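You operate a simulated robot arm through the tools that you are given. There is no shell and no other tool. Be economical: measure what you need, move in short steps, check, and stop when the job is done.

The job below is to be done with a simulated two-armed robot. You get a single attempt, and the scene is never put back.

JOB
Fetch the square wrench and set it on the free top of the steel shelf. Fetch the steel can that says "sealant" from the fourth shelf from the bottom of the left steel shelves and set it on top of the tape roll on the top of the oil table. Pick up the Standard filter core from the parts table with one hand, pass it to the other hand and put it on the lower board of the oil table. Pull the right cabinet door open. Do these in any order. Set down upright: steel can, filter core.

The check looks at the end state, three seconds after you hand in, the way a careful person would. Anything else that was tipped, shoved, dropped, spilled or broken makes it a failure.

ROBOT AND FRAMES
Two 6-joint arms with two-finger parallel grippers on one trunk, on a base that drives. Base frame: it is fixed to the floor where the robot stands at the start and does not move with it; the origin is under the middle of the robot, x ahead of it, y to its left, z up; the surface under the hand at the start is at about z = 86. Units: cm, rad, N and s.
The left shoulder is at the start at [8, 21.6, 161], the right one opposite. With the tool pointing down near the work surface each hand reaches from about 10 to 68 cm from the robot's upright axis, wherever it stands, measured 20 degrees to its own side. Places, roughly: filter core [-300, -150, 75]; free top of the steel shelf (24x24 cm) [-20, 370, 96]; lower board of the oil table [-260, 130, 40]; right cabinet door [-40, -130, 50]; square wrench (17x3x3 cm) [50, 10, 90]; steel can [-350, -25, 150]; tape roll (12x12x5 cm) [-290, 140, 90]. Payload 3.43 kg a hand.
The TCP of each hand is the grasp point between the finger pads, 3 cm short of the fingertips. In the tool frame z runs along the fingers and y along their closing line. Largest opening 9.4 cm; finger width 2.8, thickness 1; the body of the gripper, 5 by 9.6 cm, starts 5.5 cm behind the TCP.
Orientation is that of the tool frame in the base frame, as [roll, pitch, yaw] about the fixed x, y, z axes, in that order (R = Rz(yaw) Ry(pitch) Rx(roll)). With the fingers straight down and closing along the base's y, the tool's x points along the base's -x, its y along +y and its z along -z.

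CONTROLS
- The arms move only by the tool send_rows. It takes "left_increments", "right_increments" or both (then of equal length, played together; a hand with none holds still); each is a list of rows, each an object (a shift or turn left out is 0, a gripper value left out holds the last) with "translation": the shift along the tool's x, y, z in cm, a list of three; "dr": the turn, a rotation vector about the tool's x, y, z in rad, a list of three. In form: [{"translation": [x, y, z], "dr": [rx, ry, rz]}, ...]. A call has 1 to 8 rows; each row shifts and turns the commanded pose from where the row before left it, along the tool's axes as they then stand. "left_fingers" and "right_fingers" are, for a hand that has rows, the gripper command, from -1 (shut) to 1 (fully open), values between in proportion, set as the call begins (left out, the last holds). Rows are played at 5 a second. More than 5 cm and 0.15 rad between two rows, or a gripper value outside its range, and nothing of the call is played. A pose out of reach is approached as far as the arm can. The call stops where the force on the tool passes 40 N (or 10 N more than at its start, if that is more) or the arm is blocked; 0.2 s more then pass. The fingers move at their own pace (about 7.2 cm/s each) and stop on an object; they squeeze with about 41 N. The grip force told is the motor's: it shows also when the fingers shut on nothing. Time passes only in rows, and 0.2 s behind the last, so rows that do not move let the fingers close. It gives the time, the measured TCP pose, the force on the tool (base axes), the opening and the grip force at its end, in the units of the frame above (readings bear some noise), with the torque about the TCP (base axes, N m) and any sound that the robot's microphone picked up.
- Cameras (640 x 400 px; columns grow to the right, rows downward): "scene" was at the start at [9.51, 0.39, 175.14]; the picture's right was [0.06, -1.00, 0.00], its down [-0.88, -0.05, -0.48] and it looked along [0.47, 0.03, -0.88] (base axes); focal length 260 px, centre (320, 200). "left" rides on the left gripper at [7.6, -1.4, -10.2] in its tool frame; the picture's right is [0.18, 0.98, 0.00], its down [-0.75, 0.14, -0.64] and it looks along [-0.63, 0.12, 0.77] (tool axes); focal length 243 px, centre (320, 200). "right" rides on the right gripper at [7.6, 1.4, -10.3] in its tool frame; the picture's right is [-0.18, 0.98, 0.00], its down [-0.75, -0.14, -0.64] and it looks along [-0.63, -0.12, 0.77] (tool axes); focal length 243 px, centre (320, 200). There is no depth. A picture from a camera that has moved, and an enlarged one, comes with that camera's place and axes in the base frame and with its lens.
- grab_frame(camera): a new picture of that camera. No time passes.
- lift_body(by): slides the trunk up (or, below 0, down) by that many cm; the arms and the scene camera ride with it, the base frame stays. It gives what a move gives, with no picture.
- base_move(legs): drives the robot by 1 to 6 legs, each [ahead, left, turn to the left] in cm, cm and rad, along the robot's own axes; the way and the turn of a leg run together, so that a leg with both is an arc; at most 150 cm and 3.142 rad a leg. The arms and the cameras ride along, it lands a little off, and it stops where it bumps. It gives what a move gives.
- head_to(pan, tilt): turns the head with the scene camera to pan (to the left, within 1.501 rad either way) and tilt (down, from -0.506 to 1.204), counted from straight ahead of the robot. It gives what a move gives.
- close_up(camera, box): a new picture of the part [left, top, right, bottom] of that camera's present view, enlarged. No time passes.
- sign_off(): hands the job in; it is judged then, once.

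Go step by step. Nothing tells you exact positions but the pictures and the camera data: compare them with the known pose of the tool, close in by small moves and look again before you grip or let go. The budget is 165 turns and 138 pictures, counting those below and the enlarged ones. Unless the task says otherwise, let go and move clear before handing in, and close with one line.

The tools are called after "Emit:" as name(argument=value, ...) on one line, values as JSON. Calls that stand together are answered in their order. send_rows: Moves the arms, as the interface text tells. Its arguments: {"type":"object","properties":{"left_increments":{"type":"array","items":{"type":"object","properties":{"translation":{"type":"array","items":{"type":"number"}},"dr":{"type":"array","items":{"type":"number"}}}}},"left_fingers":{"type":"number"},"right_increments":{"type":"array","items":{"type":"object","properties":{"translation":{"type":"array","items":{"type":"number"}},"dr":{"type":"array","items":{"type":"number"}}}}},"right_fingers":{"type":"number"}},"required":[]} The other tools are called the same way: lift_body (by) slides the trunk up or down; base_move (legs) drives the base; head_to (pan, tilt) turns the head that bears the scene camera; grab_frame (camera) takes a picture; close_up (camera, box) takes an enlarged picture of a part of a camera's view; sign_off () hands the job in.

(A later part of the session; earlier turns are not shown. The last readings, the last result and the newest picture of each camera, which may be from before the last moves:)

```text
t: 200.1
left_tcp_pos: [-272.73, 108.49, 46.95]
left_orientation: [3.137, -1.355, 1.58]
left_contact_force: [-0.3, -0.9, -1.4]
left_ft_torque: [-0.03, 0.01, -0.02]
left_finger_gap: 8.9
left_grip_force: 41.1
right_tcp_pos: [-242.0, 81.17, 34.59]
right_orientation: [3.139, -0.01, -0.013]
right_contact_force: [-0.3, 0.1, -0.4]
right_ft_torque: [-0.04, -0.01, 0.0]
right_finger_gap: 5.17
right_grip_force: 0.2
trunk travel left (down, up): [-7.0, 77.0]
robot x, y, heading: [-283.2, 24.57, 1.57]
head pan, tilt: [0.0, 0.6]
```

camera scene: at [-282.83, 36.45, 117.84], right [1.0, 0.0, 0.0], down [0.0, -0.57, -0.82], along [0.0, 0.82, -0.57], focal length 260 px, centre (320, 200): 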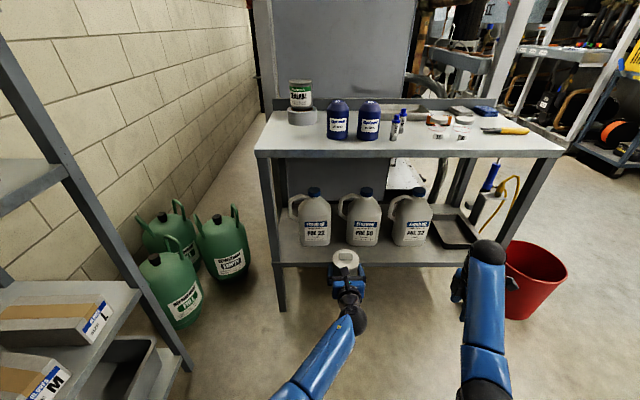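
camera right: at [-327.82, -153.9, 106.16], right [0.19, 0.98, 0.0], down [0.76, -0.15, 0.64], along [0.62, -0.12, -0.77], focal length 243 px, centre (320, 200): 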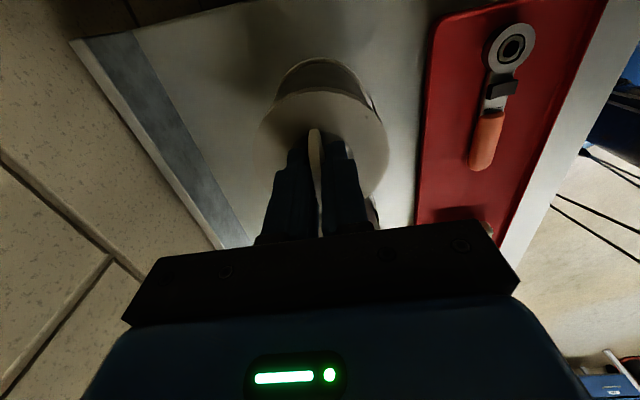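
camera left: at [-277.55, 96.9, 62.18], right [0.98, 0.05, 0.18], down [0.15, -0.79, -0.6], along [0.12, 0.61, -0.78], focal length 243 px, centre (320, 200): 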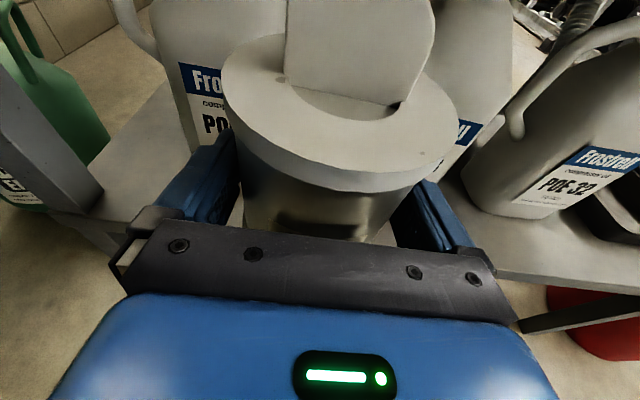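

Emit:
send_rows(left_increments=[{"translation": [0.8, -0.85, 2]}, {"translation": [0.4, -0.85, 2]}])

Emit:
grab_frame(camera="scene")

Emit:
close_up(camera="scene", box=[270, 110, 430, 210])

```text
t: 200.7
left_tcp_pos: [-273.62, 109.41, 47.44]
left_orientation: [3.139, -1.354, 1.583]
left_contact_force: [-0.1, -1.1, -2.3]
left_ft_torque: [-0.03, 0.01, 0.02]
left_finger_gap: 8.87
left_grip_force: 40.8
left hand out of reach, approached as far as the arm can: row 1, 2
right_tcp_pos: [-241.83, 81.2, 34.49]
right_orientation: [3.141, -0.008, -0.013]
right_contact_force: [0.2, -0.6, 0.7]
right_ft_torque: [0.01, 0.01, 0.01]
right_finger_gap: 5.18
right_grip_force: 0.1
trunk travel left (down, up): [-7.0, 77.0]
robot x, y, heading: [-282.98, 24.49, 1.565]
head pan, tilt: [0.0, 0.6]
```

```text
58 pictures are left
camera scene: at [-282.78, 36.4, 101.85], right [1.0, 0.0, 0.0], down [0.0, -0.57, -0.82], along [0.0, 0.82, -0.57], focal length 260 px, centre (320, 200)
```

scene: 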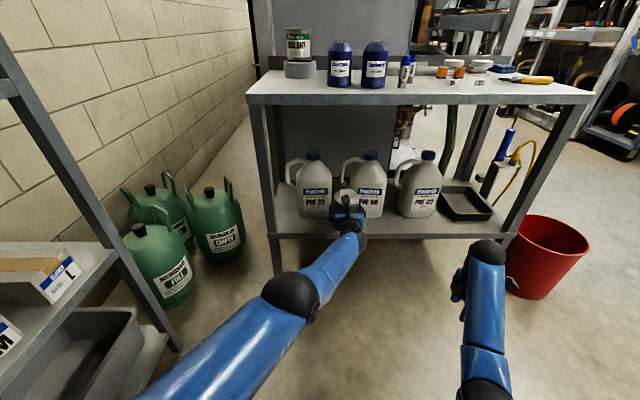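

```text
4.00 times, centred on (350, 160) of scene
camera zoom: at [-282.78, 36.4, 101.85], right [1.0, 0.0, 0.0], down [0.0, -0.57, -0.82], along [0.0, 0.82, -0.57], focal length 1041 px, centre (200, 360)
```

zoom: 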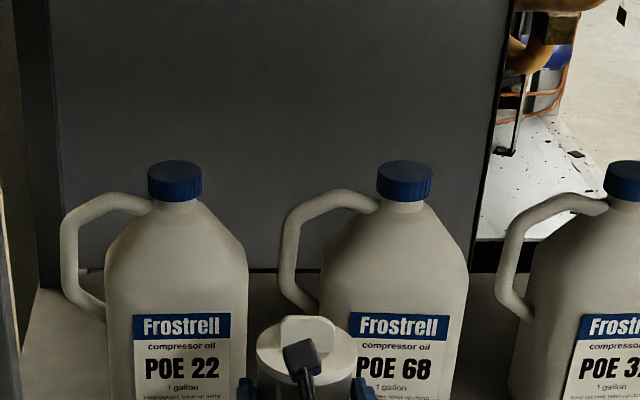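

Emit:
base_move(legs=[[4.2, 0.8, 0]])

Emit:
head_to(pan=0.0, tilt=0.8)

Emit:
close_up(camera="scene", box=[280, 90, 440, 190])

Emit:
grab_frame(camera="left")

```text
t: 201.6
left_tcp_pos: [-274.39, 113.65, 47.24]
left_orientation: [3.14, -1.354, 1.579]
left_contact_force: [-0.2, 0.1, -2.5]
left_ft_torque: [0.01, 0.02, 0.0]
left_finger_gap: 8.87
left_grip_force: 41.3
right_tcp_pos: [-242.7, 85.41, 34.55]
right_orientation: [3.138, -0.007, -0.015]
right_contact_force: [-0.4, 0.5, -1.0]
right_ft_torque: [0.0, -0.02, 0.01]
right_finger_gap: 5.17
right_grip_force: 0.0
trunk travel left (down, up): [-7.0, 77.0]
robot x, y, heading: [-283.86, 28.81, 1.565]
head pan, tilt: [0.0, 0.6]
```

```text
t: 202.4
left_tcp_pos: [-274.46, 113.64, 47.28]
left_orientation: [3.139, -1.354, 1.582]
left_contact_force: [0.5, 0.6, -1.5]
left_ft_torque: [-0.03, -0.02, -0.03]
left_finger_gap: 8.88
left_grip_force: 41.1
right_tcp_pos: [-242.68, 85.35, 34.53]
right_orientation: [3.14, -0.008, -0.015]
right_contact_force: [0.2, -0.2, -0.9]
right_ft_torque: [0.03, -0.01, 0.01]
right_finger_gap: 5.17
right_grip_force: 0.1
trunk travel left (down, up): [-7.0, 77.0]
robot x, y, heading: [-283.62, 28.62, 1.567]
head pan, tilt: [0.0, 0.799]
```

```text
4.00 times, centred on (360, 140) of scene
camera zoom: at [-283.59, 39.83, 100.16], right [1.0, 0.0, 0.0], down [0.0, -0.72, -0.7], along [0.0, 0.7, -0.72], focal length 1041 px, centre (160, 440)
```

zoom: 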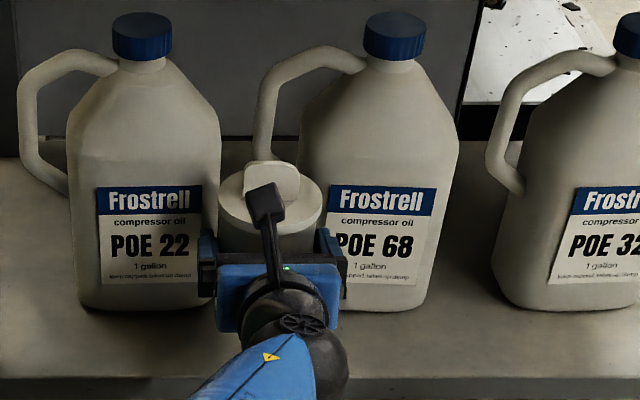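

```text
55 pictures are left
camera left: at [-275.85, 105.21, 57.05], right [0.98, 0.05, 0.18], down [0.15, -0.79, -0.6], along [0.11, 0.61, -0.78], focal length 243 px, centre (320, 200)
```

left: 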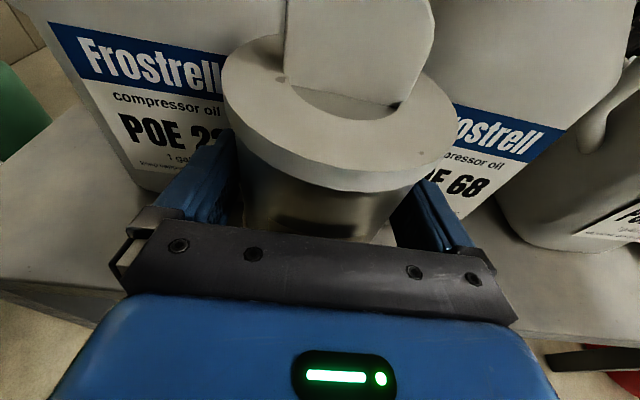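

Board edge measures y ≈ 109.5 and jugs' front y ≈ 118.7, consistent. Advance 0.8 cm and lower gently to contact.

Emit:
send_rows(left_increments=[{"translation": [-0.4, 0, 0.9]}, {"translation": [-0.98, 0, 0.22]}, {"translation": [-0.6, 0, 0.13]}])

Emit:
send_rows(left_increments=[{"translation": [-0.3, 0, 0.07]}, {"translation": [-0.3, 0, 0.07]}])

```text
t: 203.2
left_tcp_pos: [-274.21, 113.09, 45.95]
left_orientation: [3.14, -1.353, 1.579]
left_contact_force: [0.5, 0.8, -3.1]
left_ft_torque: [0.01, 0.01, 0.03]
left_finger_gap: 8.87
left_grip_force: 41.3
left hand out of reach, approached as far as the arm can: row 1, 2
right_tcp_pos: [-242.72, 85.48, 34.5]
right_orientation: [3.14, -0.008, -0.014]
right_contact_force: [0.3, -0.4, 1.0]
right_ft_torque: [0.01, -0.03, 0.0]
right_finger_gap: 5.18
right_grip_force: 0.0
trunk travel left (down, up): [-7.0, 77.0]
robot x, y, heading: [-283.45, 28.93, 1.565]
head pan, tilt: [0.0, 0.799]
```

```text
t: 203.8
left_tcp_pos: [-274.35, 112.84, 45.35]
left_orientation: [-3.14, -1.355, 1.577]
left_contact_force: [0.4, -0.4, -1.5]
left_ft_torque: [0.01, 0.0, -0.02]
left_finger_gap: 8.87
left_grip_force: 41.5
right_tcp_pos: [-242.66, 85.43, 34.51]
right_orientation: [3.14, -0.009, -0.014]
right_contact_force: [0.3, -0.7, 0.3]
right_ft_torque: [-0.01, 0.01, -0.04]
right_finger_gap: 5.19
right_grip_force: 0.2
trunk travel left (down, up): [-7.0, 77.0]
robot x, y, heading: [-283.58, 28.71, 1.567]
head pan, tilt: [0.0, 0.799]
```

Reach limit pulled it back. Retract the arm 2.5 cm, then base ahead 4 cm, so the last lowering has slack.

Emit:
send_rows(left_increments=[{"translation": [-0.54, 0, -2.44]}])

Emit:
base_move(legs=[[3.8, 0, 0]])

```text
t: 204.2
left_tcp_pos: [-273.59, 111.77, 44.75]
left_orientation: [3.139, -1.351, 1.581]
left_contact_force: [-0.5, 0.5, -2.2]
left_ft_torque: [-0.06, 0.0, -0.01]
left_finger_gap: 8.89
left_grip_force: 41.4
left hand out of reach, approached as far as the arm can: row 1
right_tcp_pos: [-242.63, 85.37, 34.54]
right_orientation: [3.141, -0.008, -0.012]
right_contact_force: [0.9, -1.1, 1.2]
right_ft_torque: [0.0, 0.0, -0.01]
right_finger_gap: 5.16
right_grip_force: 0.0
trunk travel left (down, up): [-7.0, 77.0]
robot x, y, heading: [-283.67, 28.82, 1.567]
head pan, tilt: [0.0, 0.799]
```

```text
t: 205.0
left_tcp_pos: [-273.65, 115.7, 44.77]
left_orientation: [3.139, -1.353, 1.582]
left_contact_force: [0.3, 0.5, -2.3]
left_ft_torque: [0.0, -0.01, 0.03]
left_finger_gap: 8.88
left_grip_force: 40.7
right_tcp_pos: [-242.67, 89.22, 34.42]
right_orientation: [3.139, -0.008, -0.012]
right_contact_force: [0.8, -0.3, -0.6]
right_ft_torque: [-0.04, 0.02, 0.0]
right_finger_gap: 5.18
right_grip_force: 0.1
trunk travel left (down, up): [-7.0, 77.0]
robot x, y, heading: [-283.4, 32.48, 1.571]
head pan, tilt: [0.0, 0.799]
```

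Emit:
base_move(legs=[[-1.4, 0.8, 0]])

Emit:
close_up(camera="scene", box=[280, 90, 440, 190])

Emit:
grab_frame(camera="left")

```text
t: 205.8
left_tcp_pos: [-274.42, 114.24, 44.84]
left_orientation: [3.137, -1.355, 1.583]
left_contact_force: [0.4, -0.1, -2.4]
left_ft_torque: [-0.01, 0.0, -0.01]
left_finger_gap: 8.85
left_grip_force: 40.8
right_tcp_pos: [-243.43, 87.7, 34.58]
right_orientation: [3.14, -0.007, -0.014]
right_contact_force: [1.4, -0.2, 0.5]
right_ft_torque: [0.0, 0.02, 0.01]
right_finger_gap: 5.16
right_grip_force: 0.3
trunk travel left (down, up): [-7.0, 77.0]
robot x, y, heading: [-284.58, 30.91, 1.574]
head pan, tilt: [0.0, 0.799]
```

```text
4.00 times, centred on (360, 140) of scene
camera zoom: at [-284.41, 42.17, 100.17], right [1.0, 0.0, 0.0], down [0.0, -0.72, -0.7], along [0.0, 0.7, -0.72], focal length 1041 px, centre (160, 440)
```

zoom: 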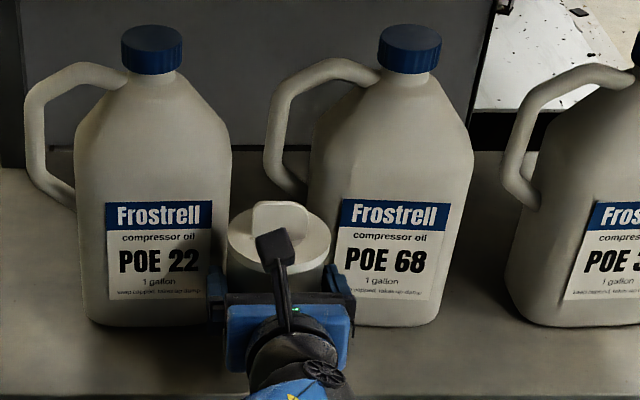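

```text
53 pictures are left
camera left: at [-275.88, 105.75, 54.49], right [0.98, 0.05, 0.18], down [0.15, -0.79, -0.6], along [0.11, 0.61, -0.78], focal length 243 px, centre (320, 200)
```

left: 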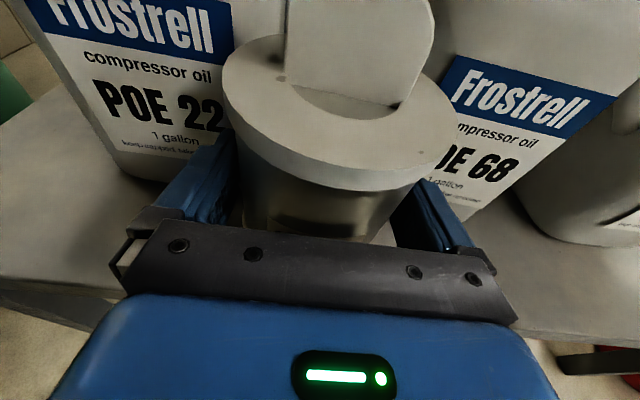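

Positioned well at (-274.4, 114.2). Lowering with the trunk in small steps, watching force.

Emit:
lift_body(by=-0.6)

Emit:
lift_body(by=-0.4)

```text
t: 206.3
left_tcp_pos: [-274.41, 114.24, 44.02]
left_orientation: [3.14, -1.352, 1.583]
left_contact_force: [1.4, -0.3, -1.9]
left_ft_torque: [-0.04, 0.0, 0.0]
left_finger_gap: 8.88
left_grip_force: 41.1
right_tcp_pos: [-243.44, 87.87, 33.88]
right_orientation: [3.139, -0.009, -0.013]
right_contact_force: [-0.4, -0.1, 0.7]
right_ft_torque: [-0.01, 0.04, 0.01]
right_finger_gap: 5.18
right_grip_force: 0.2
trunk travel left (down, up): [-6.4, 77.6]
robot x, y, heading: [-284.3, 31.06, 1.575]
head pan, tilt: [0.0, 0.799]
```

```text
t: 206.9
left_tcp_pos: [-274.47, 114.15, 43.76]
left_orientation: [3.139, -1.356, 1.581]
left_contact_force: [0.1, 0.4, -2.8]
left_ft_torque: [-0.01, 0.01, 0.0]
left_finger_gap: 8.88
left_grip_force: 41.0
right_tcp_pos: [-243.5, 87.78, 33.47]
right_orientation: [-3.142, -0.009, -0.014]
right_contact_force: [-1.3, 0.2, 0.0]
right_ft_torque: [0.01, 0.01, 0.01]
right_finger_gap: 5.15
right_grip_force: 0.1
trunk travel left (down, up): [-6.0, 78.0]
robot x, y, heading: [-284.56, 30.86, 1.57]
head pan, tilt: [0.0, 0.799]
```

Emit:
lift_body(by=-0.4)

Emit:
lift_body(by=-0.3)

```text
t: 207.4
left_tcp_pos: [-274.4, 114.28, 43.4]
left_orientation: [3.14, -1.356, 1.582]
left_contact_force: [0.5, 0.3, -2.6]
left_ft_torque: [0.02, -0.05, -0.03]
left_finger_gap: 8.86
left_grip_force: 40.8
right_tcp_pos: [-243.5, 87.83, 33.19]
right_orientation: [3.14, -0.009, -0.014]
right_contact_force: [0.2, -0.1, 0.3]
right_ft_torque: [-0.03, 0.02, 0.01]
right_finger_gap: 5.15
right_grip_force: 0.1
trunk travel left (down, up): [-5.6, 78.4]
robot x, y, heading: [-284.37, 31.18, 1.568]
head pan, tilt: [0.0, 0.799]
```

```text
t: 207.9
left_tcp_pos: [-274.41, 114.24, 43.04]
left_orientation: [3.141, -1.353, 1.582]
left_contact_force: [0.1, -0.3, -1.7]
left_ft_torque: [-0.02, -0.02, 0.01]
left_finger_gap: 8.86
left_grip_force: 41.1
right_tcp_pos: [-243.48, 87.81, 32.79]
right_orientation: [3.139, -0.01, -0.014]
right_contact_force: [0.4, 0.0, 1.2]
right_ft_torque: [0.0, -0.02, 0.0]
right_finger_gap: 5.17
right_grip_force: 0.1
trunk travel left (down, up): [-5.3, 78.7]
robot x, y, heading: [-284.5, 31.23, 1.568]
head pan, tilt: [0.0, 0.799]
```

Emit:
lift_body(by=-0.4)

Emit:
lift_body(by=-0.3)

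Emit:
grab_frame(camera="left")

```text
t: 208.5
left_tcp_pos: [-274.33, 114.24, 42.71]
left_orientation: [3.14, -1.353, 1.58]
left_contact_force: [-0.2, 0.3, -2.0]
left_ft_torque: [-0.02, 0.02, -0.02]
left_finger_gap: 8.86
left_grip_force: 41.0
right_tcp_pos: [-243.52, 87.72, 32.43]
right_orientation: [3.141, -0.009, -0.014]
right_contact_force: [0.4, 0.4, 0.8]
right_ft_torque: [-0.01, 0.03, -0.05]
right_finger_gap: 5.17
right_grip_force: 0.0
trunk travel left (down, up): [-4.9, 79.1]
robot x, y, heading: [-284.53, 31.03, 1.572]
head pan, tilt: [0.0, 0.799]
```

```text
t: 209.0
left_tcp_pos: [-274.44, 114.25, 42.39]
left_orientation: [3.14, -1.355, 1.583]
left_contact_force: [0.8, -0.8, -2.7]
left_ft_torque: [0.0, 0.0, 0.0]
left_finger_gap: 8.89
left_grip_force: 41.0
right_tcp_pos: [-243.51, 87.87, 32.17]
right_orientation: [3.139, -0.007, -0.014]
right_contact_force: [-0.4, 0.1, 1.0]
right_ft_torque: [0.02, -0.01, 0.01]
right_finger_gap: 5.18
right_grip_force: 0.1
trunk travel left (down, up): [-4.6, 79.4]
robot x, y, heading: [-284.26, 30.78, 1.572]
head pan, tilt: [0.0, 0.799]
```

```text
52 pictures are left
camera left: at [-275.87, 105.77, 52.04], right [0.98, 0.05, 0.18], down [0.15, -0.79, -0.6], along [0.11, 0.61, -0.78], focal length 243 px, centre (320, 200)
```

left: 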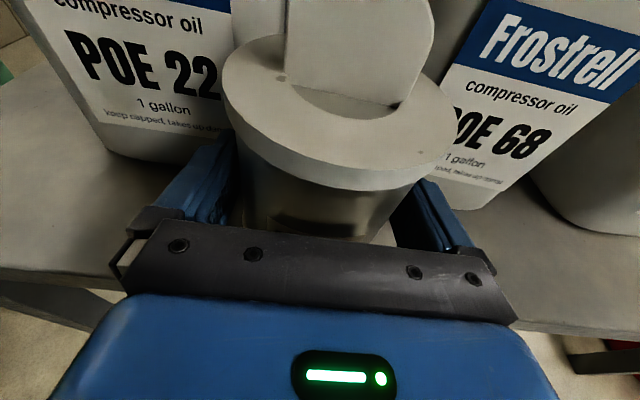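

Emit:
lift_body(by=-0.4)

Emit:
lift_body(by=-0.3)

Emit:
lift_body(by=-0.3)

```text
t: 209.5
left_tcp_pos: [-274.46, 114.22, 42.04]
left_orientation: [3.141, -1.353, 1.582]
left_contact_force: [0.4, 0.3, -2.1]
left_ft_torque: [0.01, 0.03, 0.01]
left_finger_gap: 8.86
left_grip_force: 40.8
right_tcp_pos: [-243.45, 87.83, 31.81]
right_orientation: [3.14, -0.008, -0.014]
right_contact_force: [-0.7, 0.1, 0.4]
right_ft_torque: [0.0, -0.05, -0.01]
right_finger_gap: 5.16
right_grip_force: 0.1
trunk travel left (down, up): [-4.2, 79.8]
robot x, y, heading: [-284.5, 31.18, 1.568]
head pan, tilt: [0.0, 0.799]
```

```text
t: 210.0
left_tcp_pos: [-274.5, 114.37, 41.54]
left_orientation: [3.139, -1.354, 1.582]
left_contact_force: [0.0, -1.0, -2.1]
left_ft_torque: [-0.02, 0.01, -0.02]
left_finger_gap: 8.86
left_grip_force: 41.2
right_tcp_pos: [-243.45, 87.74, 31.33]
right_orientation: [3.139, -0.009, -0.014]
right_contact_force: [-0.4, -0.3, 0.3]
right_ft_torque: [0.01, 0.04, -0.01]
right_finger_gap: 5.19
right_grip_force: 0.0
trunk travel left (down, up): [-3.9, 80.1]
robot x, y, heading: [-284.67, 31.14, 1.572]
head pan, tilt: [0.0, 0.799]
```

```text
t: 210.6
left_tcp_pos: [-274.38, 114.21, 41.29]
left_orientation: [3.139, -1.354, 1.581]
left_contact_force: [-0.9, 0.5, -1.5]
left_ft_torque: [-0.03, 0.01, -0.05]
left_finger_gap: 8.89
left_grip_force: 40.9
right_tcp_pos: [-243.38, 87.95, 31.08]
right_orientation: [3.14, -0.009, -0.013]
right_contact_force: [-0.7, -1.2, 0.0]
right_ft_torque: [0.03, -0.01, 0.02]
right_finger_gap: 5.18
right_grip_force: 0.0
trunk travel left (down, up): [-3.6, 80.4]
robot x, y, heading: [-284.24, 30.89, 1.575]
head pan, tilt: [0.0, 0.799]
```

Emit:
close_up(camera="left", box=[160, 120, 480, 320])

Emit:
close_up(camera="scene", box=[300, 110, 420, 185])

Emit:
grab_frame(camera="right")

```text
2.00 times, centred on (320, 220) of left
camera zoom: at [-275.87, 105.77, 51.04], right [0.98, 0.05, 0.18], down [0.15, -0.79, -0.6], along [0.11, 0.61, -0.78], focal length 485 px, centre (320, 160)
```

zoom: 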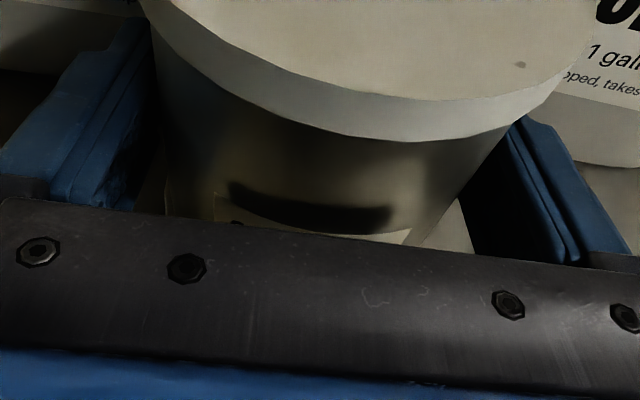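

```text
5.33 times, centred on (360, 148) of scene
camera zoom: at [-284.38, 42.21, 96.76], right [1.0, 0.0, 0.0], down [0.0, -0.72, -0.7], along [0.0, 0.7, -0.72], focal length 1388 px, centre (107, 480)
```

zoom: 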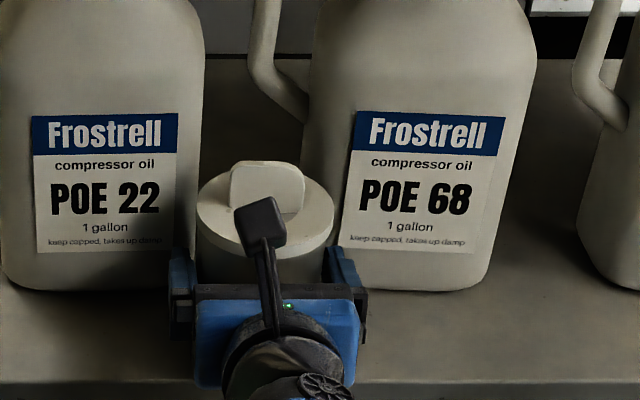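

```text
49 pictures are left
camera right: at [-235.97, 86.31, 41.51], right [-0.2, -0.98, 0.0], down [-0.76, 0.15, 0.64], along [-0.62, 0.13, -0.77], focal length 243 px, centre (320, 200)
```

right: 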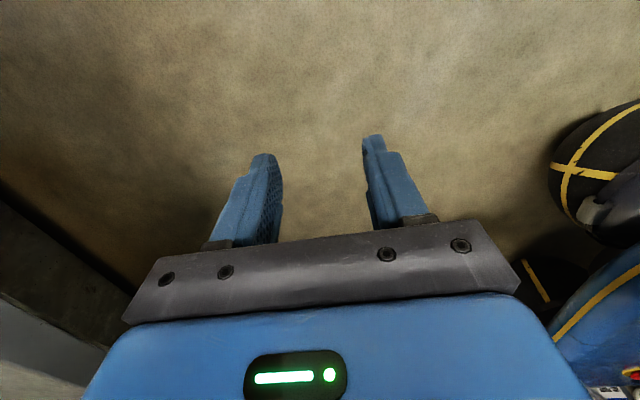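

Emit:
lift_body(by=-0.3)

Emit:
lift_body(by=-0.3)

Emit:
lift_body(by=-0.3)

```text
t: 211.1
left_tcp_pos: [-274.48, 114.25, 40.92]
left_orientation: [3.14, -1.356, 1.579]
left_contact_force: [-0.7, 0.4, -3.1]
left_ft_torque: [-0.02, -0.01, 0.03]
left_finger_gap: 8.86
left_grip_force: 40.7
right_tcp_pos: [-243.56, 87.78, 30.78]
right_orientation: [-3.141, -0.008, -0.013]
right_contact_force: [0.5, 0.5, -0.2]
right_ft_torque: [0.01, 0.01, 0.01]
right_finger_gap: 5.14
right_grip_force: 0.0
trunk travel left (down, up): [-3.3, 80.7]
robot x, y, heading: [-284.5, 31.03, 1.573]
head pan, tilt: [0.0, 0.799]
```

```text
t: 211.6
left_tcp_pos: [-274.52, 114.23, 40.78]
left_orientation: [3.139, -1.353, 1.582]
left_contact_force: [0.1, 0.3, -2.5]
left_ft_torque: [-0.04, 0.0, 0.01]
left_finger_gap: 8.83
left_grip_force: 40.5
right_tcp_pos: [-243.52, 87.82, 30.51]
right_orientation: [3.14, -0.008, -0.015]
right_contact_force: [-0.3, 0.8, 0.8]
right_ft_torque: [0.0, 0.0, 0.02]
right_finger_gap: 5.16
right_grip_force: 0.0
trunk travel left (down, up): [-3.0, 81.0]
robot x, y, heading: [-284.82, 30.99, 1.572]
head pan, tilt: [0.0, 0.799]
```

```text
t: 212.1
left_tcp_pos: [-274.43, 114.27, 40.48]
left_orientation: [3.137, -1.354, 1.58]
left_contact_force: [-0.6, 0.7, -1.9]
left_ft_torque: [-0.01, 0.0, -0.03]
left_finger_gap: 8.85
left_grip_force: 40.7
right_tcp_pos: [-243.44, 87.74, 30.21]
right_orientation: [3.14, -0.008, -0.013]
right_contact_force: [-0.3, 0.1, 0.3]
right_ft_torque: [0.01, -0.01, 0.0]
right_finger_gap: 5.14
right_grip_force: 0.0
trunk travel left (down, up): [-2.7, 81.3]
robot x, y, heading: [-284.12, 31.34, 1.572]
head pan, tilt: [0.0, 0.799]
```

Emit:
lift_body(by=-0.4)

Emit:
lift_body(by=-0.3)

Emit:
lift_body(by=-0.3)

Emit:
close_up(camera="left", box=[0, 100, 320, 300])

```text
t: 212.6
left_tcp_pos: [-274.35, 114.27, 40.5]
left_orientation: [3.132, -1.359, 1.588]
left_contact_force: [-0.2, 0.3, 11.2]
left_ft_torque: [-0.48, 0.05, -0.02]
left_finger_gap: 8.89
left_grip_force: 41.5
right_tcp_pos: [-243.49, 87.81, 29.88]
right_orientation: [-3.141, -0.008, -0.013]
right_contact_force: [0.5, -0.3, -0.6]
right_ft_torque: [-0.04, -0.01, -0.03]
right_finger_gap: 5.18
right_grip_force: 0.0
trunk travel left (down, up): [-2.3, 81.7]
robot x, y, heading: [-284.23, 31.18, 1.571]
head pan, tilt: [0.0, 0.799]
```

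```text
t: 213.2
left_tcp_pos: [-274.44, 114.29, 40.46]
left_orientation: [3.128, -1.363, 1.592]
left_contact_force: [0.4, 5.1, 23.9]
left_ft_torque: [-0.69, 0.05, 0.05]
left_finger_gap: 8.85
left_grip_force: 41.2
right_tcp_pos: [-243.4, 87.74, 29.73]
right_orientation: [-3.14, -0.009, -0.013]
right_contact_force: [0.2, 0.0, 0.3]
right_ft_torque: [0.03, 0.06, -0.02]
right_finger_gap: 5.19
right_grip_force: 0.0
trunk travel left (down, up): [-2.0, 82.0]
robot x, y, heading: [-284.34, 31.24, 1.565]
head pan, tilt: [0.0, 0.799]
```

```text
t: 213.7
left_tcp_pos: [-274.34, 114.27, 40.32]
left_orientation: [3.12, -1.364, 1.598]
left_contact_force: [-0.3, 7.4, 27.2]
left_ft_torque: [-0.01, 0.03, 0.12]
left_finger_gap: 8.83
left_grip_force: 41.3
right_tcp_pos: [-243.48, 87.69, 29.57]
right_orientation: [-3.139, -0.009, -0.015]
right_contact_force: [-0.6, -0.2, 0.0]
right_ft_torque: [-0.02, 0.0, 0.01]
right_finger_gap: 5.18
right_grip_force: 0.1
trunk travel left (down, up): [-1.7, 82.3]
robot x, y, heading: [-284.27, 31.34, 1.576]
head pan, tilt: [0.0, 0.799]
```

```text
2.00 times, centred on (160, 200) of left
camera zoom: at [-275.84, 105.72, 49.92], right [0.98, 0.05, 0.18], down [0.15, -0.78, -0.61], along [0.12, 0.62, -0.77], focal length 485 px, centre (640, 200)
```

zoom: 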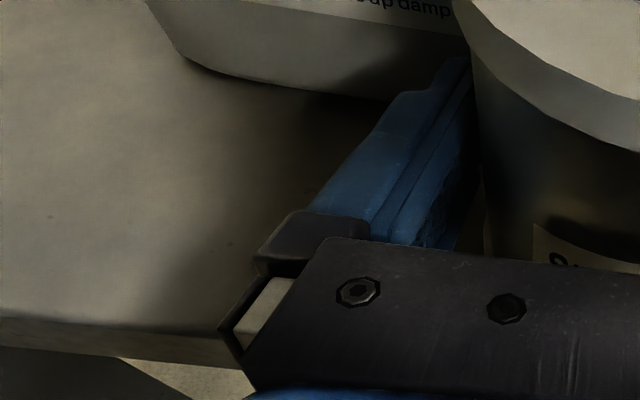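

Contact made: torque went to zero as the core seated flat. Easing the press and then releasing.

Emit:
lift_body(by=0.5)

Emit:
send_rows(left_increments=[{}, {}, {}], left_fingers=1)

Emit:
grab_frame(camera="left")

```text
t: 214.2
left_tcp_pos: [-274.4, 114.2, 40.21]
left_orientation: [3.13, -1.357, 1.59]
left_contact_force: [1.7, 5.9, 18.5]
left_ft_torque: [0.24, -0.26, 0.03]
left_finger_gap: 8.84
left_grip_force: 41.0
right_tcp_pos: [-243.45, 87.78, 29.9]
right_orientation: [-3.141, -0.009, -0.014]
right_contact_force: [-1.0, 0.2, 0.5]
right_ft_torque: [0.0, 0.03, 0.0]
right_finger_gap: 5.16
right_grip_force: 0.1
trunk travel left (down, up): [-2.2, 81.8]
robot x, y, heading: [-284.56, 31.27, 1.571]
head pan, tilt: [0.0, 0.799]
```

```text
t: 215.0
left_tcp_pos: [-274.52, 114.19, 39.94]
left_orientation: [3.14, -1.353, 1.579]
left_contact_force: [0.3, -0.7, -0.6]
left_ft_torque: [-0.02, -0.02, 0.01]
left_finger_gap: 9.44
left_grip_force: 0.0
right_tcp_pos: [-243.4, 87.75, 29.65]
right_orientation: [3.14, -0.007, -0.013]
right_contact_force: [1.2, 0.7, 0.0]
right_ft_torque: [0.01, 0.02, 0.02]
right_finger_gap: 5.18
right_grip_force: 0.1
trunk travel left (down, up): [-2.2, 81.8]
robot x, y, heading: [-284.63, 31.19, 1.572]
head pan, tilt: [0.0, 0.799]
```

```text
47 pictures are left
camera left: at [-275.87, 105.74, 49.6], right [0.98, 0.05, 0.18], down [0.15, -0.79, -0.6], along [0.11, 0.61, -0.78], focal length 243 px, centre (320, 200)
```

left: 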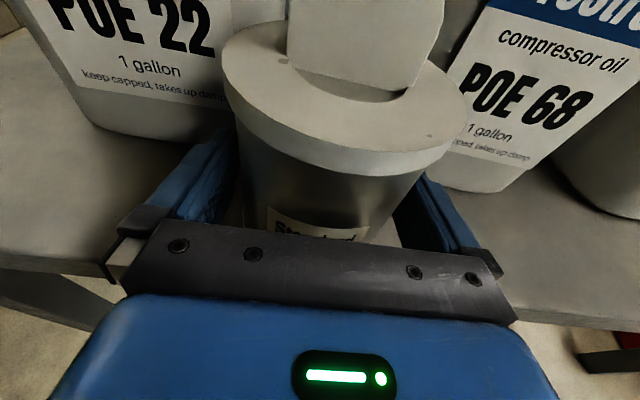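

The core stands. Backing straight off.

Emit:
base_move(legs=[[-12, 0, 0]])

Emit:
grab_frame(camera="left")

```text
t: 216.3
left_tcp_pos: [-274.38, 102.18, 40.06]
left_orientation: [3.138, -1.355, 1.58]
left_contact_force: [-0.4, 0.0, -0.4]
left_ft_torque: [0.03, -0.01, 0.01]
left_finger_gap: 9.38
left_grip_force: 0.0
right_tcp_pos: [-243.36, 75.85, 29.84]
right_orientation: [3.14, -0.009, -0.017]
right_contact_force: [-0.1, 0.1, -0.6]
right_ft_torque: [0.0, 0.03, -0.01]
right_finger_gap: 5.18
right_grip_force: 0.0
trunk travel left (down, up): [-2.2, 81.8]
robot x, y, heading: [-284.28, 19.28, 1.571]
head pan, tilt: [0.0, 0.799]
```

```text
46 pictures are left
camera left: at [-275.81, 93.78, 49.72], right [0.98, 0.05, 0.18], down [0.15, -0.79, -0.6], along [0.11, 0.61, -0.78], focal length 243 px, centre (320, 200)
```

left: 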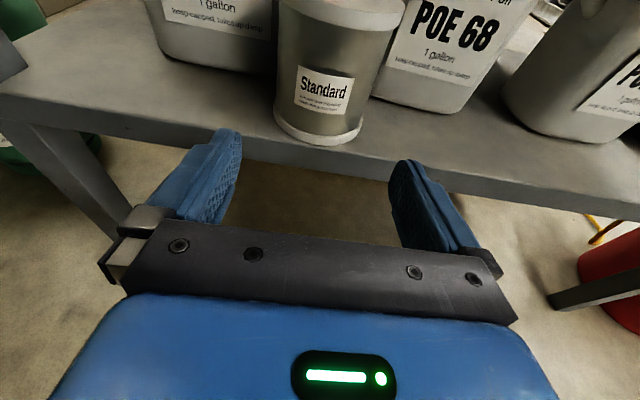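

Emit:
close_up(camera="left", box=[220, 60, 460, 210])

```text
2.67 times, centred on (340, 135) of left
camera zoom: at [-275.81, 93.78, 49.72], right [0.98, 0.05, 0.18], down [0.15, -0.79, -0.6], along [0.11, 0.61, -0.78], focal length 647 px, centre (267, 373)
```

zoom: 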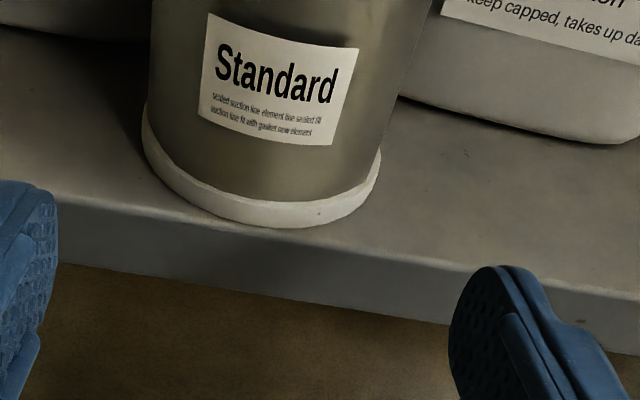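

The core is fully on the board and upright. Now the cabinet: back off, raise the trunk and drive there.

Emit:
base_move(legs=[[-45, 0, 0]])

Emit:
lift_body(by=35)

Emit:
base_move(legs=[[0, 0, -1.571], [150, 0, 0], [60, 0, 0], [0, 0, -1.571]])

Emit:
head_to(pan=0.2, tilt=0.5)

Emit:
grab_frame(camera="scene")

```text
t: 219.0
left_tcp_pos: [-274.63, 57.28, 40.1]
left_orientation: [3.136, -1.355, 1.581]
left_contact_force: [0.4, -0.7, 0.5]
left_ft_torque: [-0.02, 0.0, 0.01]
left_finger_gap: 9.42
left_grip_force: 0.0
right_tcp_pos: [-243.58, 30.84, 29.8]
right_orientation: [3.14, -0.008, -0.014]
right_contact_force: [0.0, -1.0, 0.4]
right_ft_torque: [-0.02, -0.04, 0.01]
right_finger_gap: 5.17
right_grip_force: 0.1
trunk travel left (down, up): [-2.2, 81.8]
robot x, y, heading: [-284.27, -25.99, 1.57]
head pan, tilt: [0.0, 0.799]
```

```text
t: 222.4
left_tcp_pos: [-274.47, 57.29, 74.9]
left_orientation: [3.14, -1.356, 1.582]
left_contact_force: [0.2, 0.8, -1.0]
left_ft_torque: [-0.01, 0.01, 0.0]
left_finger_gap: 9.41
left_grip_force: 0.0
right_tcp_pos: [-243.6, 30.97, 64.61]
right_orientation: [3.14, -0.009, -0.013]
right_contact_force: [0.4, 0.8, 0.1]
right_ft_torque: [-0.01, -0.02, 0.0]
right_finger_gap: 5.17
right_grip_force: 0.2
trunk travel left (down, up): [-37.2, 46.8]
robot x, y, heading: [-284.5, -25.95, 1.57]
head pan, tilt: [0.0, 0.799]
```

```text
t: 240.5
left_tcp_pos: [-83.91, -109.24, 74.97]
left_orientation: [3.14, -1.354, -1.557]
left_contact_force: [0.1, 1.0, -0.1]
left_ft_torque: [-0.01, 0.01, 0.0]
left_finger_gap: 9.4
left_grip_force: 0.1
right_tcp_pos: [-115.08, -83.05, 64.73]
right_orientation: [3.139, -0.009, 3.129]
right_contact_force: [0.4, 0.0, 0.0]
right_ft_torque: [-0.02, -0.01, 0.01]
right_finger_gap: 5.19
right_grip_force: 0.0
trunk travel left (down, up): [-37.2, 46.8]
robot x, y, heading: [-74.29, -25.84, -1.57]
head pan, tilt: [0.0, 0.799]
```

```text
t: 241.3
left_tcp_pos: [-84.01, -109.3, 74.87]
left_orientation: [3.138, -1.354, -1.557]
left_contact_force: [-1.3, -0.4, 0.3]
left_ft_torque: [0.03, 0.06, 0.02]
left_finger_gap: 9.41
left_grip_force: 0.1
right_tcp_pos: [-115.01, -83.02, 64.81]
right_orientation: [3.139, -0.008, 3.13]
right_contact_force: [-0.4, -1.0, -0.4]
right_ft_torque: [0.0, -0.06, -0.01]
right_finger_gap: 5.17
right_grip_force: 0.0
trunk travel left (down, up): [-37.2, 46.8]
robot x, y, heading: [-74.62, -26.24, -1.57]
head pan, tilt: [0.201, 0.499]
```

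```text
44 pictures are left
camera scene: at [-72.43, -38.14, 132.95], right [-0.98, -0.2, 0.0], down [-0.1, 0.47, -0.88], along [0.18, -0.86, -0.48], focal length 260 px, centre (320, 200)
```

scene: 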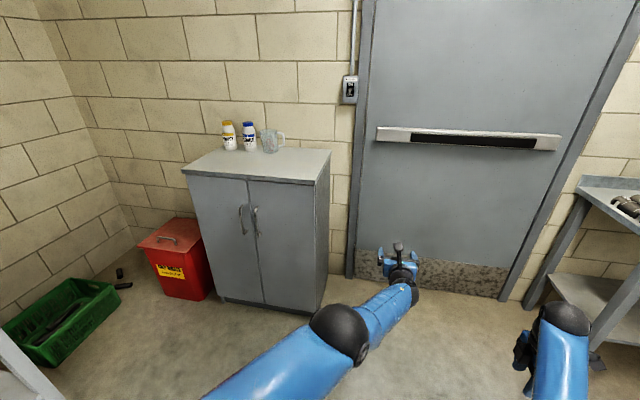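

Emit:
close_up(camera="scene", box=[170, 110, 346, 220])

Emit:
close_up(camera="scene", box=[210, 190, 306, 250])

```text
3.64 times, centred on (258, 165) of scene
camera zoom: at [-72.43, -38.14, 132.95], right [-0.98, -0.2, 0.0], down [-0.1, 0.47, -0.88], along [0.18, -0.86, -0.48], focal length 947 px, centre (546, 327)
```

zoom: 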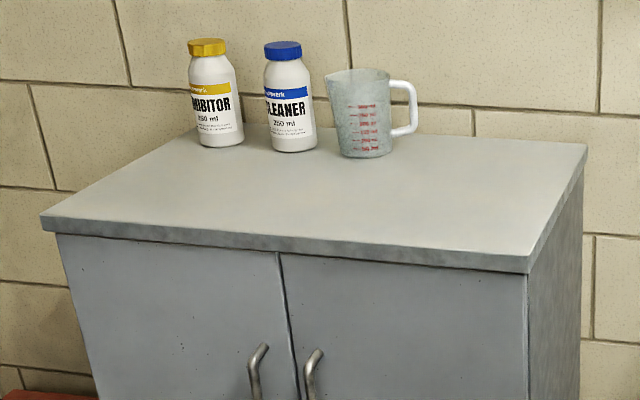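

```text
6.67 times, centred on (258, 220) of scene
camera zoom: at [-72.43, -38.14, 132.95], right [-0.98, -0.2, 0.0], down [-0.1, 0.47, -0.88], along [0.18, -0.86, -0.48], focal length 1736 px, centre (733, 67)
```

zoom: 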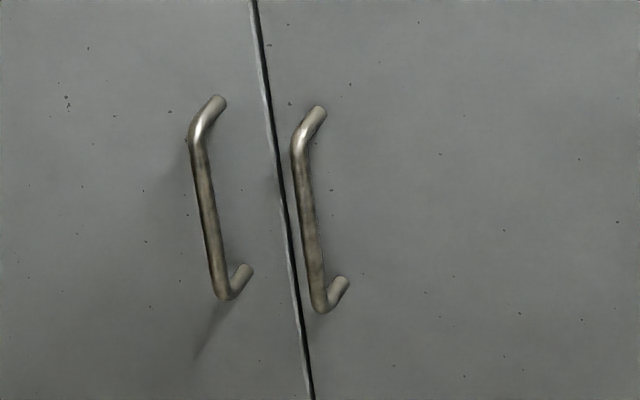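

The right door's handle is a vertical bar near (-22, -133, 64); its hinge is at x ≈ −50 and the front plane at y ≈ −137. I'll bring the left hand (horizontal, closing sideways) to that height and line up.

Emit:
lift_body(by=-22)

Emit:
send_rows(left_increments=[{"translation": [1.49, -3.6, -2.07]}, {"translation": [1.49, -3.6, -2.07]}, {"translation": [1.49, -3.6, -2.07]}, {"translation": [1.49, -3.6, -2.07]}, {"translation": [1.49, -3.6, -2.07]}, {"translation": [1.49, -3.6, -2.07]}], left_fingers=0.2)

Emit:
base_move(legs=[[5, 40, 0]])

Emit:
head_to(pan=0, tilt=0.5)

Emit:
grab_frame(camera="scene")

Emit:
grab_frame(camera="left")

```text
t: 243.6
left_tcp_pos: [-84.02, -109.22, 53.0]
left_orientation: [3.139, -1.354, -1.557]
left_contact_force: [0.1, 0.1, 0.5]
left_ft_torque: [0.01, -0.02, -0.01]
left_finger_gap: 9.41
left_grip_force: 0.1
right_tcp_pos: [-115.16, -82.94, 42.83]
right_orientation: [3.139, -0.009, 3.128]
right_contact_force: [0.4, -0.2, -1.1]
right_ft_torque: [0.0, -0.03, 0.01]
right_finger_gap: 5.18
right_grip_force: 0.0
trunk travel left (down, up): [-15.2, 68.8]
robot x, y, heading: [-74.46, -26.4, -1.57]
head pan, tilt: [0.201, 0.499]
```

```text
t: 245.0
left_tcp_pos: [-70.33, -109.63, 58.7]
left_orientation: [3.139, -1.35, -1.561]
left_contact_force: [0.5, 0.2, -0.8]
left_ft_torque: [-0.01, 0.01, 0.0]
left_finger_gap: 5.63
left_grip_force: 0.1
left hand out of reach, approached as far as the arm can: row 1, 2, 3, 4
right_tcp_pos: [-115.1, -82.9, 42.83]
right_orientation: [3.141, -0.008, 3.131]
right_contact_force: [0.0, 0.0, -0.4]
right_ft_torque: [0.01, 0.0, -0.01]
right_finger_gap: 5.16
right_grip_force: 0.1
trunk travel left (down, up): [-15.2, 68.8]
robot x, y, heading: [-74.0, -26.21, -1.574]
head pan, tilt: [0.201, 0.499]
```

```text
t: 247.5
left_tcp_pos: [-29.82, -114.61, 58.67]
left_orientation: [3.136, -1.353, -1.553]
left_contact_force: [0.1, 0.1, 0.1]
left_ft_torque: [0.01, -0.01, -0.03]
left_finger_gap: 5.63
left_grip_force: 0.1
right_tcp_pos: [-74.58, -87.86, 42.76]
right_orientation: [3.141, -0.009, 3.132]
right_contact_force: [-0.5, 0.4, 0.4]
right_ft_torque: [-0.01, -0.01, 0.0]
right_finger_gap: 5.17
right_grip_force: 0.0
trunk travel left (down, up): [-15.2, 68.8]
robot x, y, heading: [-34.06, -31.06, -1.566]
head pan, tilt: [0.201, 0.499]
```

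```text
t: 248.2
left_tcp_pos: [-29.91, -114.61, 58.73]
left_orientation: [3.137, -1.356, -1.554]
left_contact_force: [0.0, 0.5, 0.2]
left_ft_torque: [0.0, 0.0, 0.0]
left_finger_gap: 5.65
left_grip_force: 0.0
right_tcp_pos: [-74.68, -87.89, 42.74]
right_orientation: [3.139, -0.008, 3.13]
right_contact_force: [1.1, 0.3, -0.2]
right_ft_torque: [-0.02, -0.01, 0.03]
right_finger_gap: 5.19
right_grip_force: 0.0
trunk travel left (down, up): [-15.2, 68.8]
robot x, y, heading: [-34.12, -31.07, -1.569]
head pan, tilt: [0.0, 0.499]
```

```text
41 pictures are left
camera scene: at [-33.96, -43.18, 110.96], right [-1.0, 0.0, 0.0], down [0.0, 0.48, -0.88], along [0.0, -0.88, -0.48], focal length 260 px, centre (320, 200)
```

scene: 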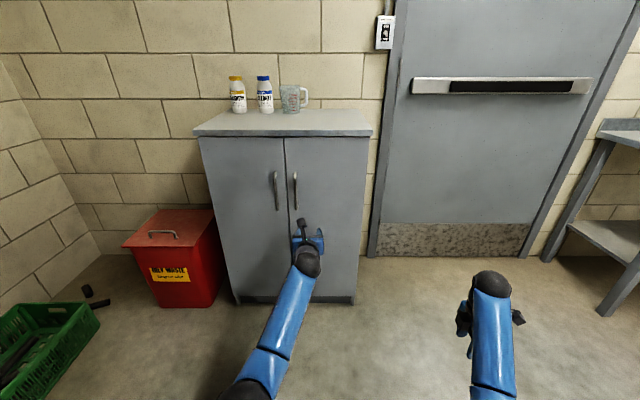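

```text
40 pictures are left
camera left: at [-28.62, -106.31, 68.45], right [-0.98, -0.05, 0.18], down [-0.15, 0.79, -0.6], along [-0.11, -0.61, -0.78], focal length 243 px, centre (320, 200)
```

left: 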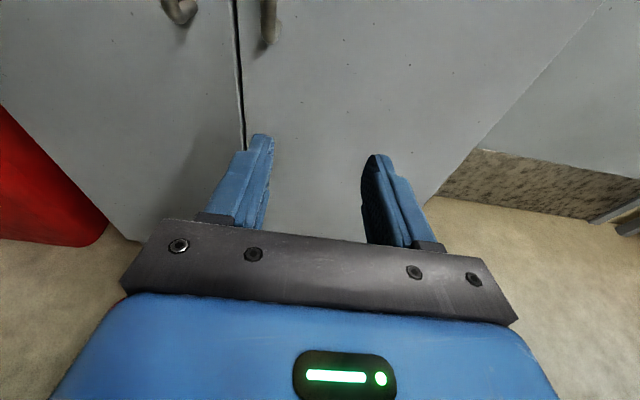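

Triangulated handle: (-24.6, -129, z 61–75). Raise the trunk 9 cm and shift the base 5.3 cm left to line up.

Emit:
lift_body(by=9)

Emit:
base_move(legs=[[3, 5.3, 0]])

Emit:
grab_frame(camera="left")

Emit:
close_up(camera="scene", box=[230, 150, 374, 240])

```text
t: 249.5
left_tcp_pos: [-29.89, -114.65, 67.67]
left_orientation: [3.14, -1.351, -1.554]
left_contact_force: [-0.9, 1.0, -0.8]
left_ft_torque: [0.03, 0.0, -0.02]
left_finger_gap: 5.66
left_grip_force: 0.0
right_tcp_pos: [-74.65, -87.94, 51.63]
right_orientation: [3.141, -0.008, 3.132]
right_contact_force: [-0.1, -0.5, -0.3]
right_ft_torque: [-0.02, 0.01, 0.03]
right_finger_gap: 5.17
right_grip_force: 0.0
trunk travel left (down, up): [-24.2, 59.8]
robot x, y, heading: [-33.91, -30.78, -1.561]
head pan, tilt: [0.0, 0.499]
```

```text
t: 250.5
left_tcp_pos: [-24.64, -117.64, 67.66]
left_orientation: [3.135, -1.351, -1.55]
left_contact_force: [1.6, -0.3, -0.9]
left_ft_torque: [0.01, 0.03, -0.05]
left_finger_gap: 5.64
left_grip_force: 0.1
right_tcp_pos: [-69.5, -90.87, 51.71]
right_orientation: [3.14, -0.01, 3.131]
right_contact_force: [1.0, -0.4, 0.3]
right_ft_torque: [0.04, 0.0, 0.01]
right_finger_gap: 5.18
right_grip_force: 0.1
trunk travel left (down, up): [-24.2, 59.8]
robot x, y, heading: [-28.97, -34.12, -1.565]
head pan, tilt: [0.0, 0.499]
```

```text
39 pictures are left
camera left: at [-23.34, -109.33, 77.39], right [-0.98, -0.05, 0.18], down [-0.15, 0.79, -0.6], along [-0.11, -0.61, -0.78], focal length 243 px, centre (320, 200)
```

left: 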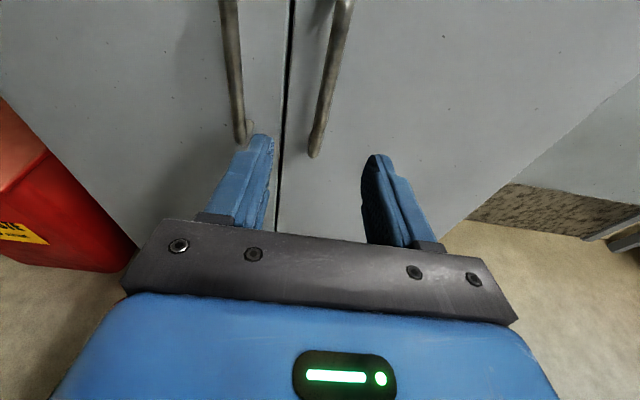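

```text
4.44 times, centred on (302, 195) of scene
camera zoom: at [-28.63, -46.22, 119.95], right [-1.0, 0.0, 0.0], down [0.0, 0.48, -0.88], along [0.0, -0.88, -0.48], focal length 1157 px, centre (400, 222)
```

zoom: 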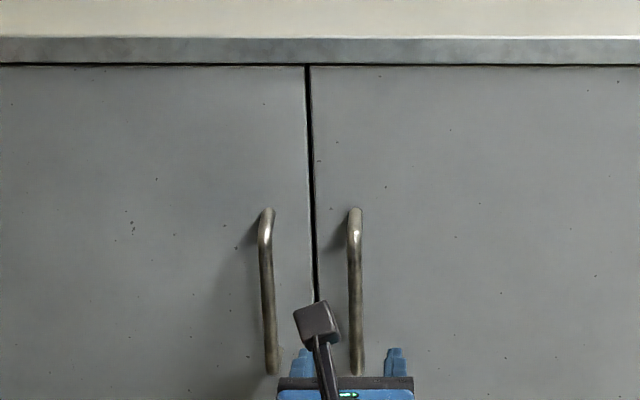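

Bar is centred between the fingers. Advancing 9 cm with the base.

Emit:
base_move(legs=[[9, -0.2, 0]])

Emit:
grab_frame(camera="left")

```text
t: 251.6
left_tcp_pos: [-24.92, -126.67, 67.59]
left_orientation: [3.139, -1.353, -1.554]
left_contact_force: [0.4, 0.0, -0.2]
left_ft_torque: [-0.04, 0.0, 0.02]
left_finger_gap: 5.64
left_grip_force: 0.0
right_tcp_pos: [-69.63, -99.89, 51.62]
right_orientation: [3.138, -0.01, 3.13]
right_contact_force: [-0.2, -0.4, -0.1]
right_ft_torque: [0.0, -0.02, 0.0]
right_finger_gap: 5.19
right_grip_force: 0.1
trunk travel left (down, up): [-24.2, 59.8]
robot x, y, heading: [-29.0, -43.04, -1.564]
head pan, tilt: [0.0, 0.499]
```

```text
37 pictures are left
camera left: at [-23.58, -118.33, 77.37], right [-0.98, -0.05, 0.18], down [-0.15, 0.79, -0.6], along [-0.11, -0.61, -0.78], focal length 243 px, centre (320, 200)
```

left: 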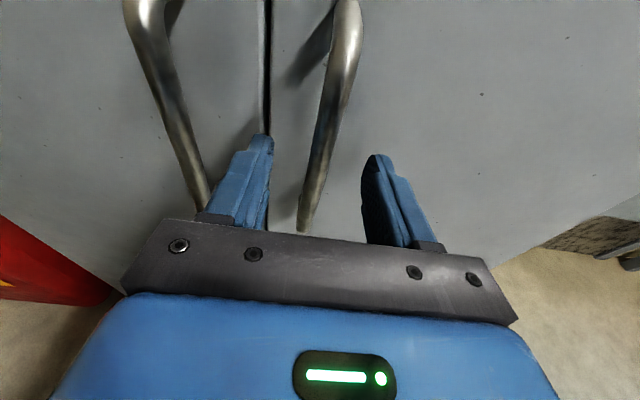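

Emit:
base_move(legs=[[1.2, 0, 0]])

Emit:
send_rows(left_increments=[{}, {}, {}, {}], left_fingers=-1)

Emit:
grab_frame(camera="left")

```text
t: 252.3
left_tcp_pos: [-24.95, -127.76, 67.7]
left_orientation: [3.138, -1.355, -1.555]
left_contact_force: [1.0, -0.4, -0.4]
left_ft_torque: [-0.01, 0.0, -0.01]
left_finger_gap: 5.64
left_grip_force: 0.1
right_tcp_pos: [-69.63, -101.07, 51.74]
right_orientation: [3.141, -0.009, 3.131]
right_contact_force: [0.2, 0.2, -1.2]
right_ft_torque: [0.01, 0.0, -0.01]
right_finger_gap: 5.18
right_grip_force: 0.1
trunk travel left (down, up): [-24.2, 59.8]
robot x, y, heading: [-29.1, -43.76, -1.571]
head pan, tilt: [0.0, 0.499]
```

```text
t: 253.3
left_tcp_pos: [-24.62, -127.67, 67.68]
left_orientation: [3.137, -1.355, -1.552]
left_contact_force: [7.2, 2.5, 1.6]
left_ft_torque: [-0.02, 0.05, 0.04]
left_finger_gap: 1.56
left_grip_force: 44.8
right_tcp_pos: [-69.51, -101.05, 51.8]
right_orientation: [3.139, -0.011, 3.132]
right_contact_force: [-0.2, -0.5, 0.3]
right_ft_torque: [0.01, -0.02, 0.0]
right_finger_gap: 5.17
right_grip_force: 0.1
trunk travel left (down, up): [-24.2, 59.8]
robot x, y, heading: [-28.88, -44.07, -1.569]
head pan, tilt: [0.0, 0.499]
```

```text
36 pictures are left
camera left: at [-23.4, -119.41, 77.48], right [-0.98, -0.05, 0.18], down [-0.15, 0.79, -0.6], along [-0.11, -0.61, -0.78], focal length 243 px, centre (320, 200)
```

left: 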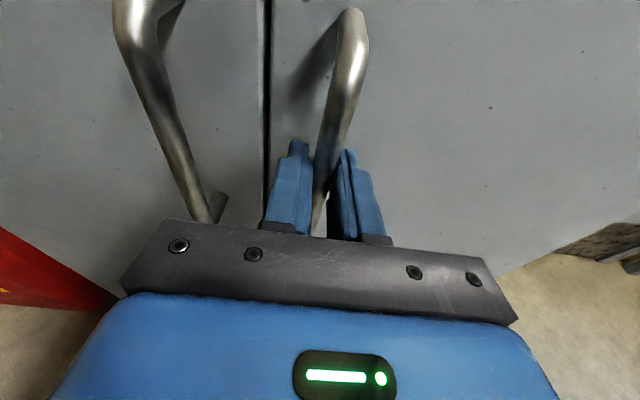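

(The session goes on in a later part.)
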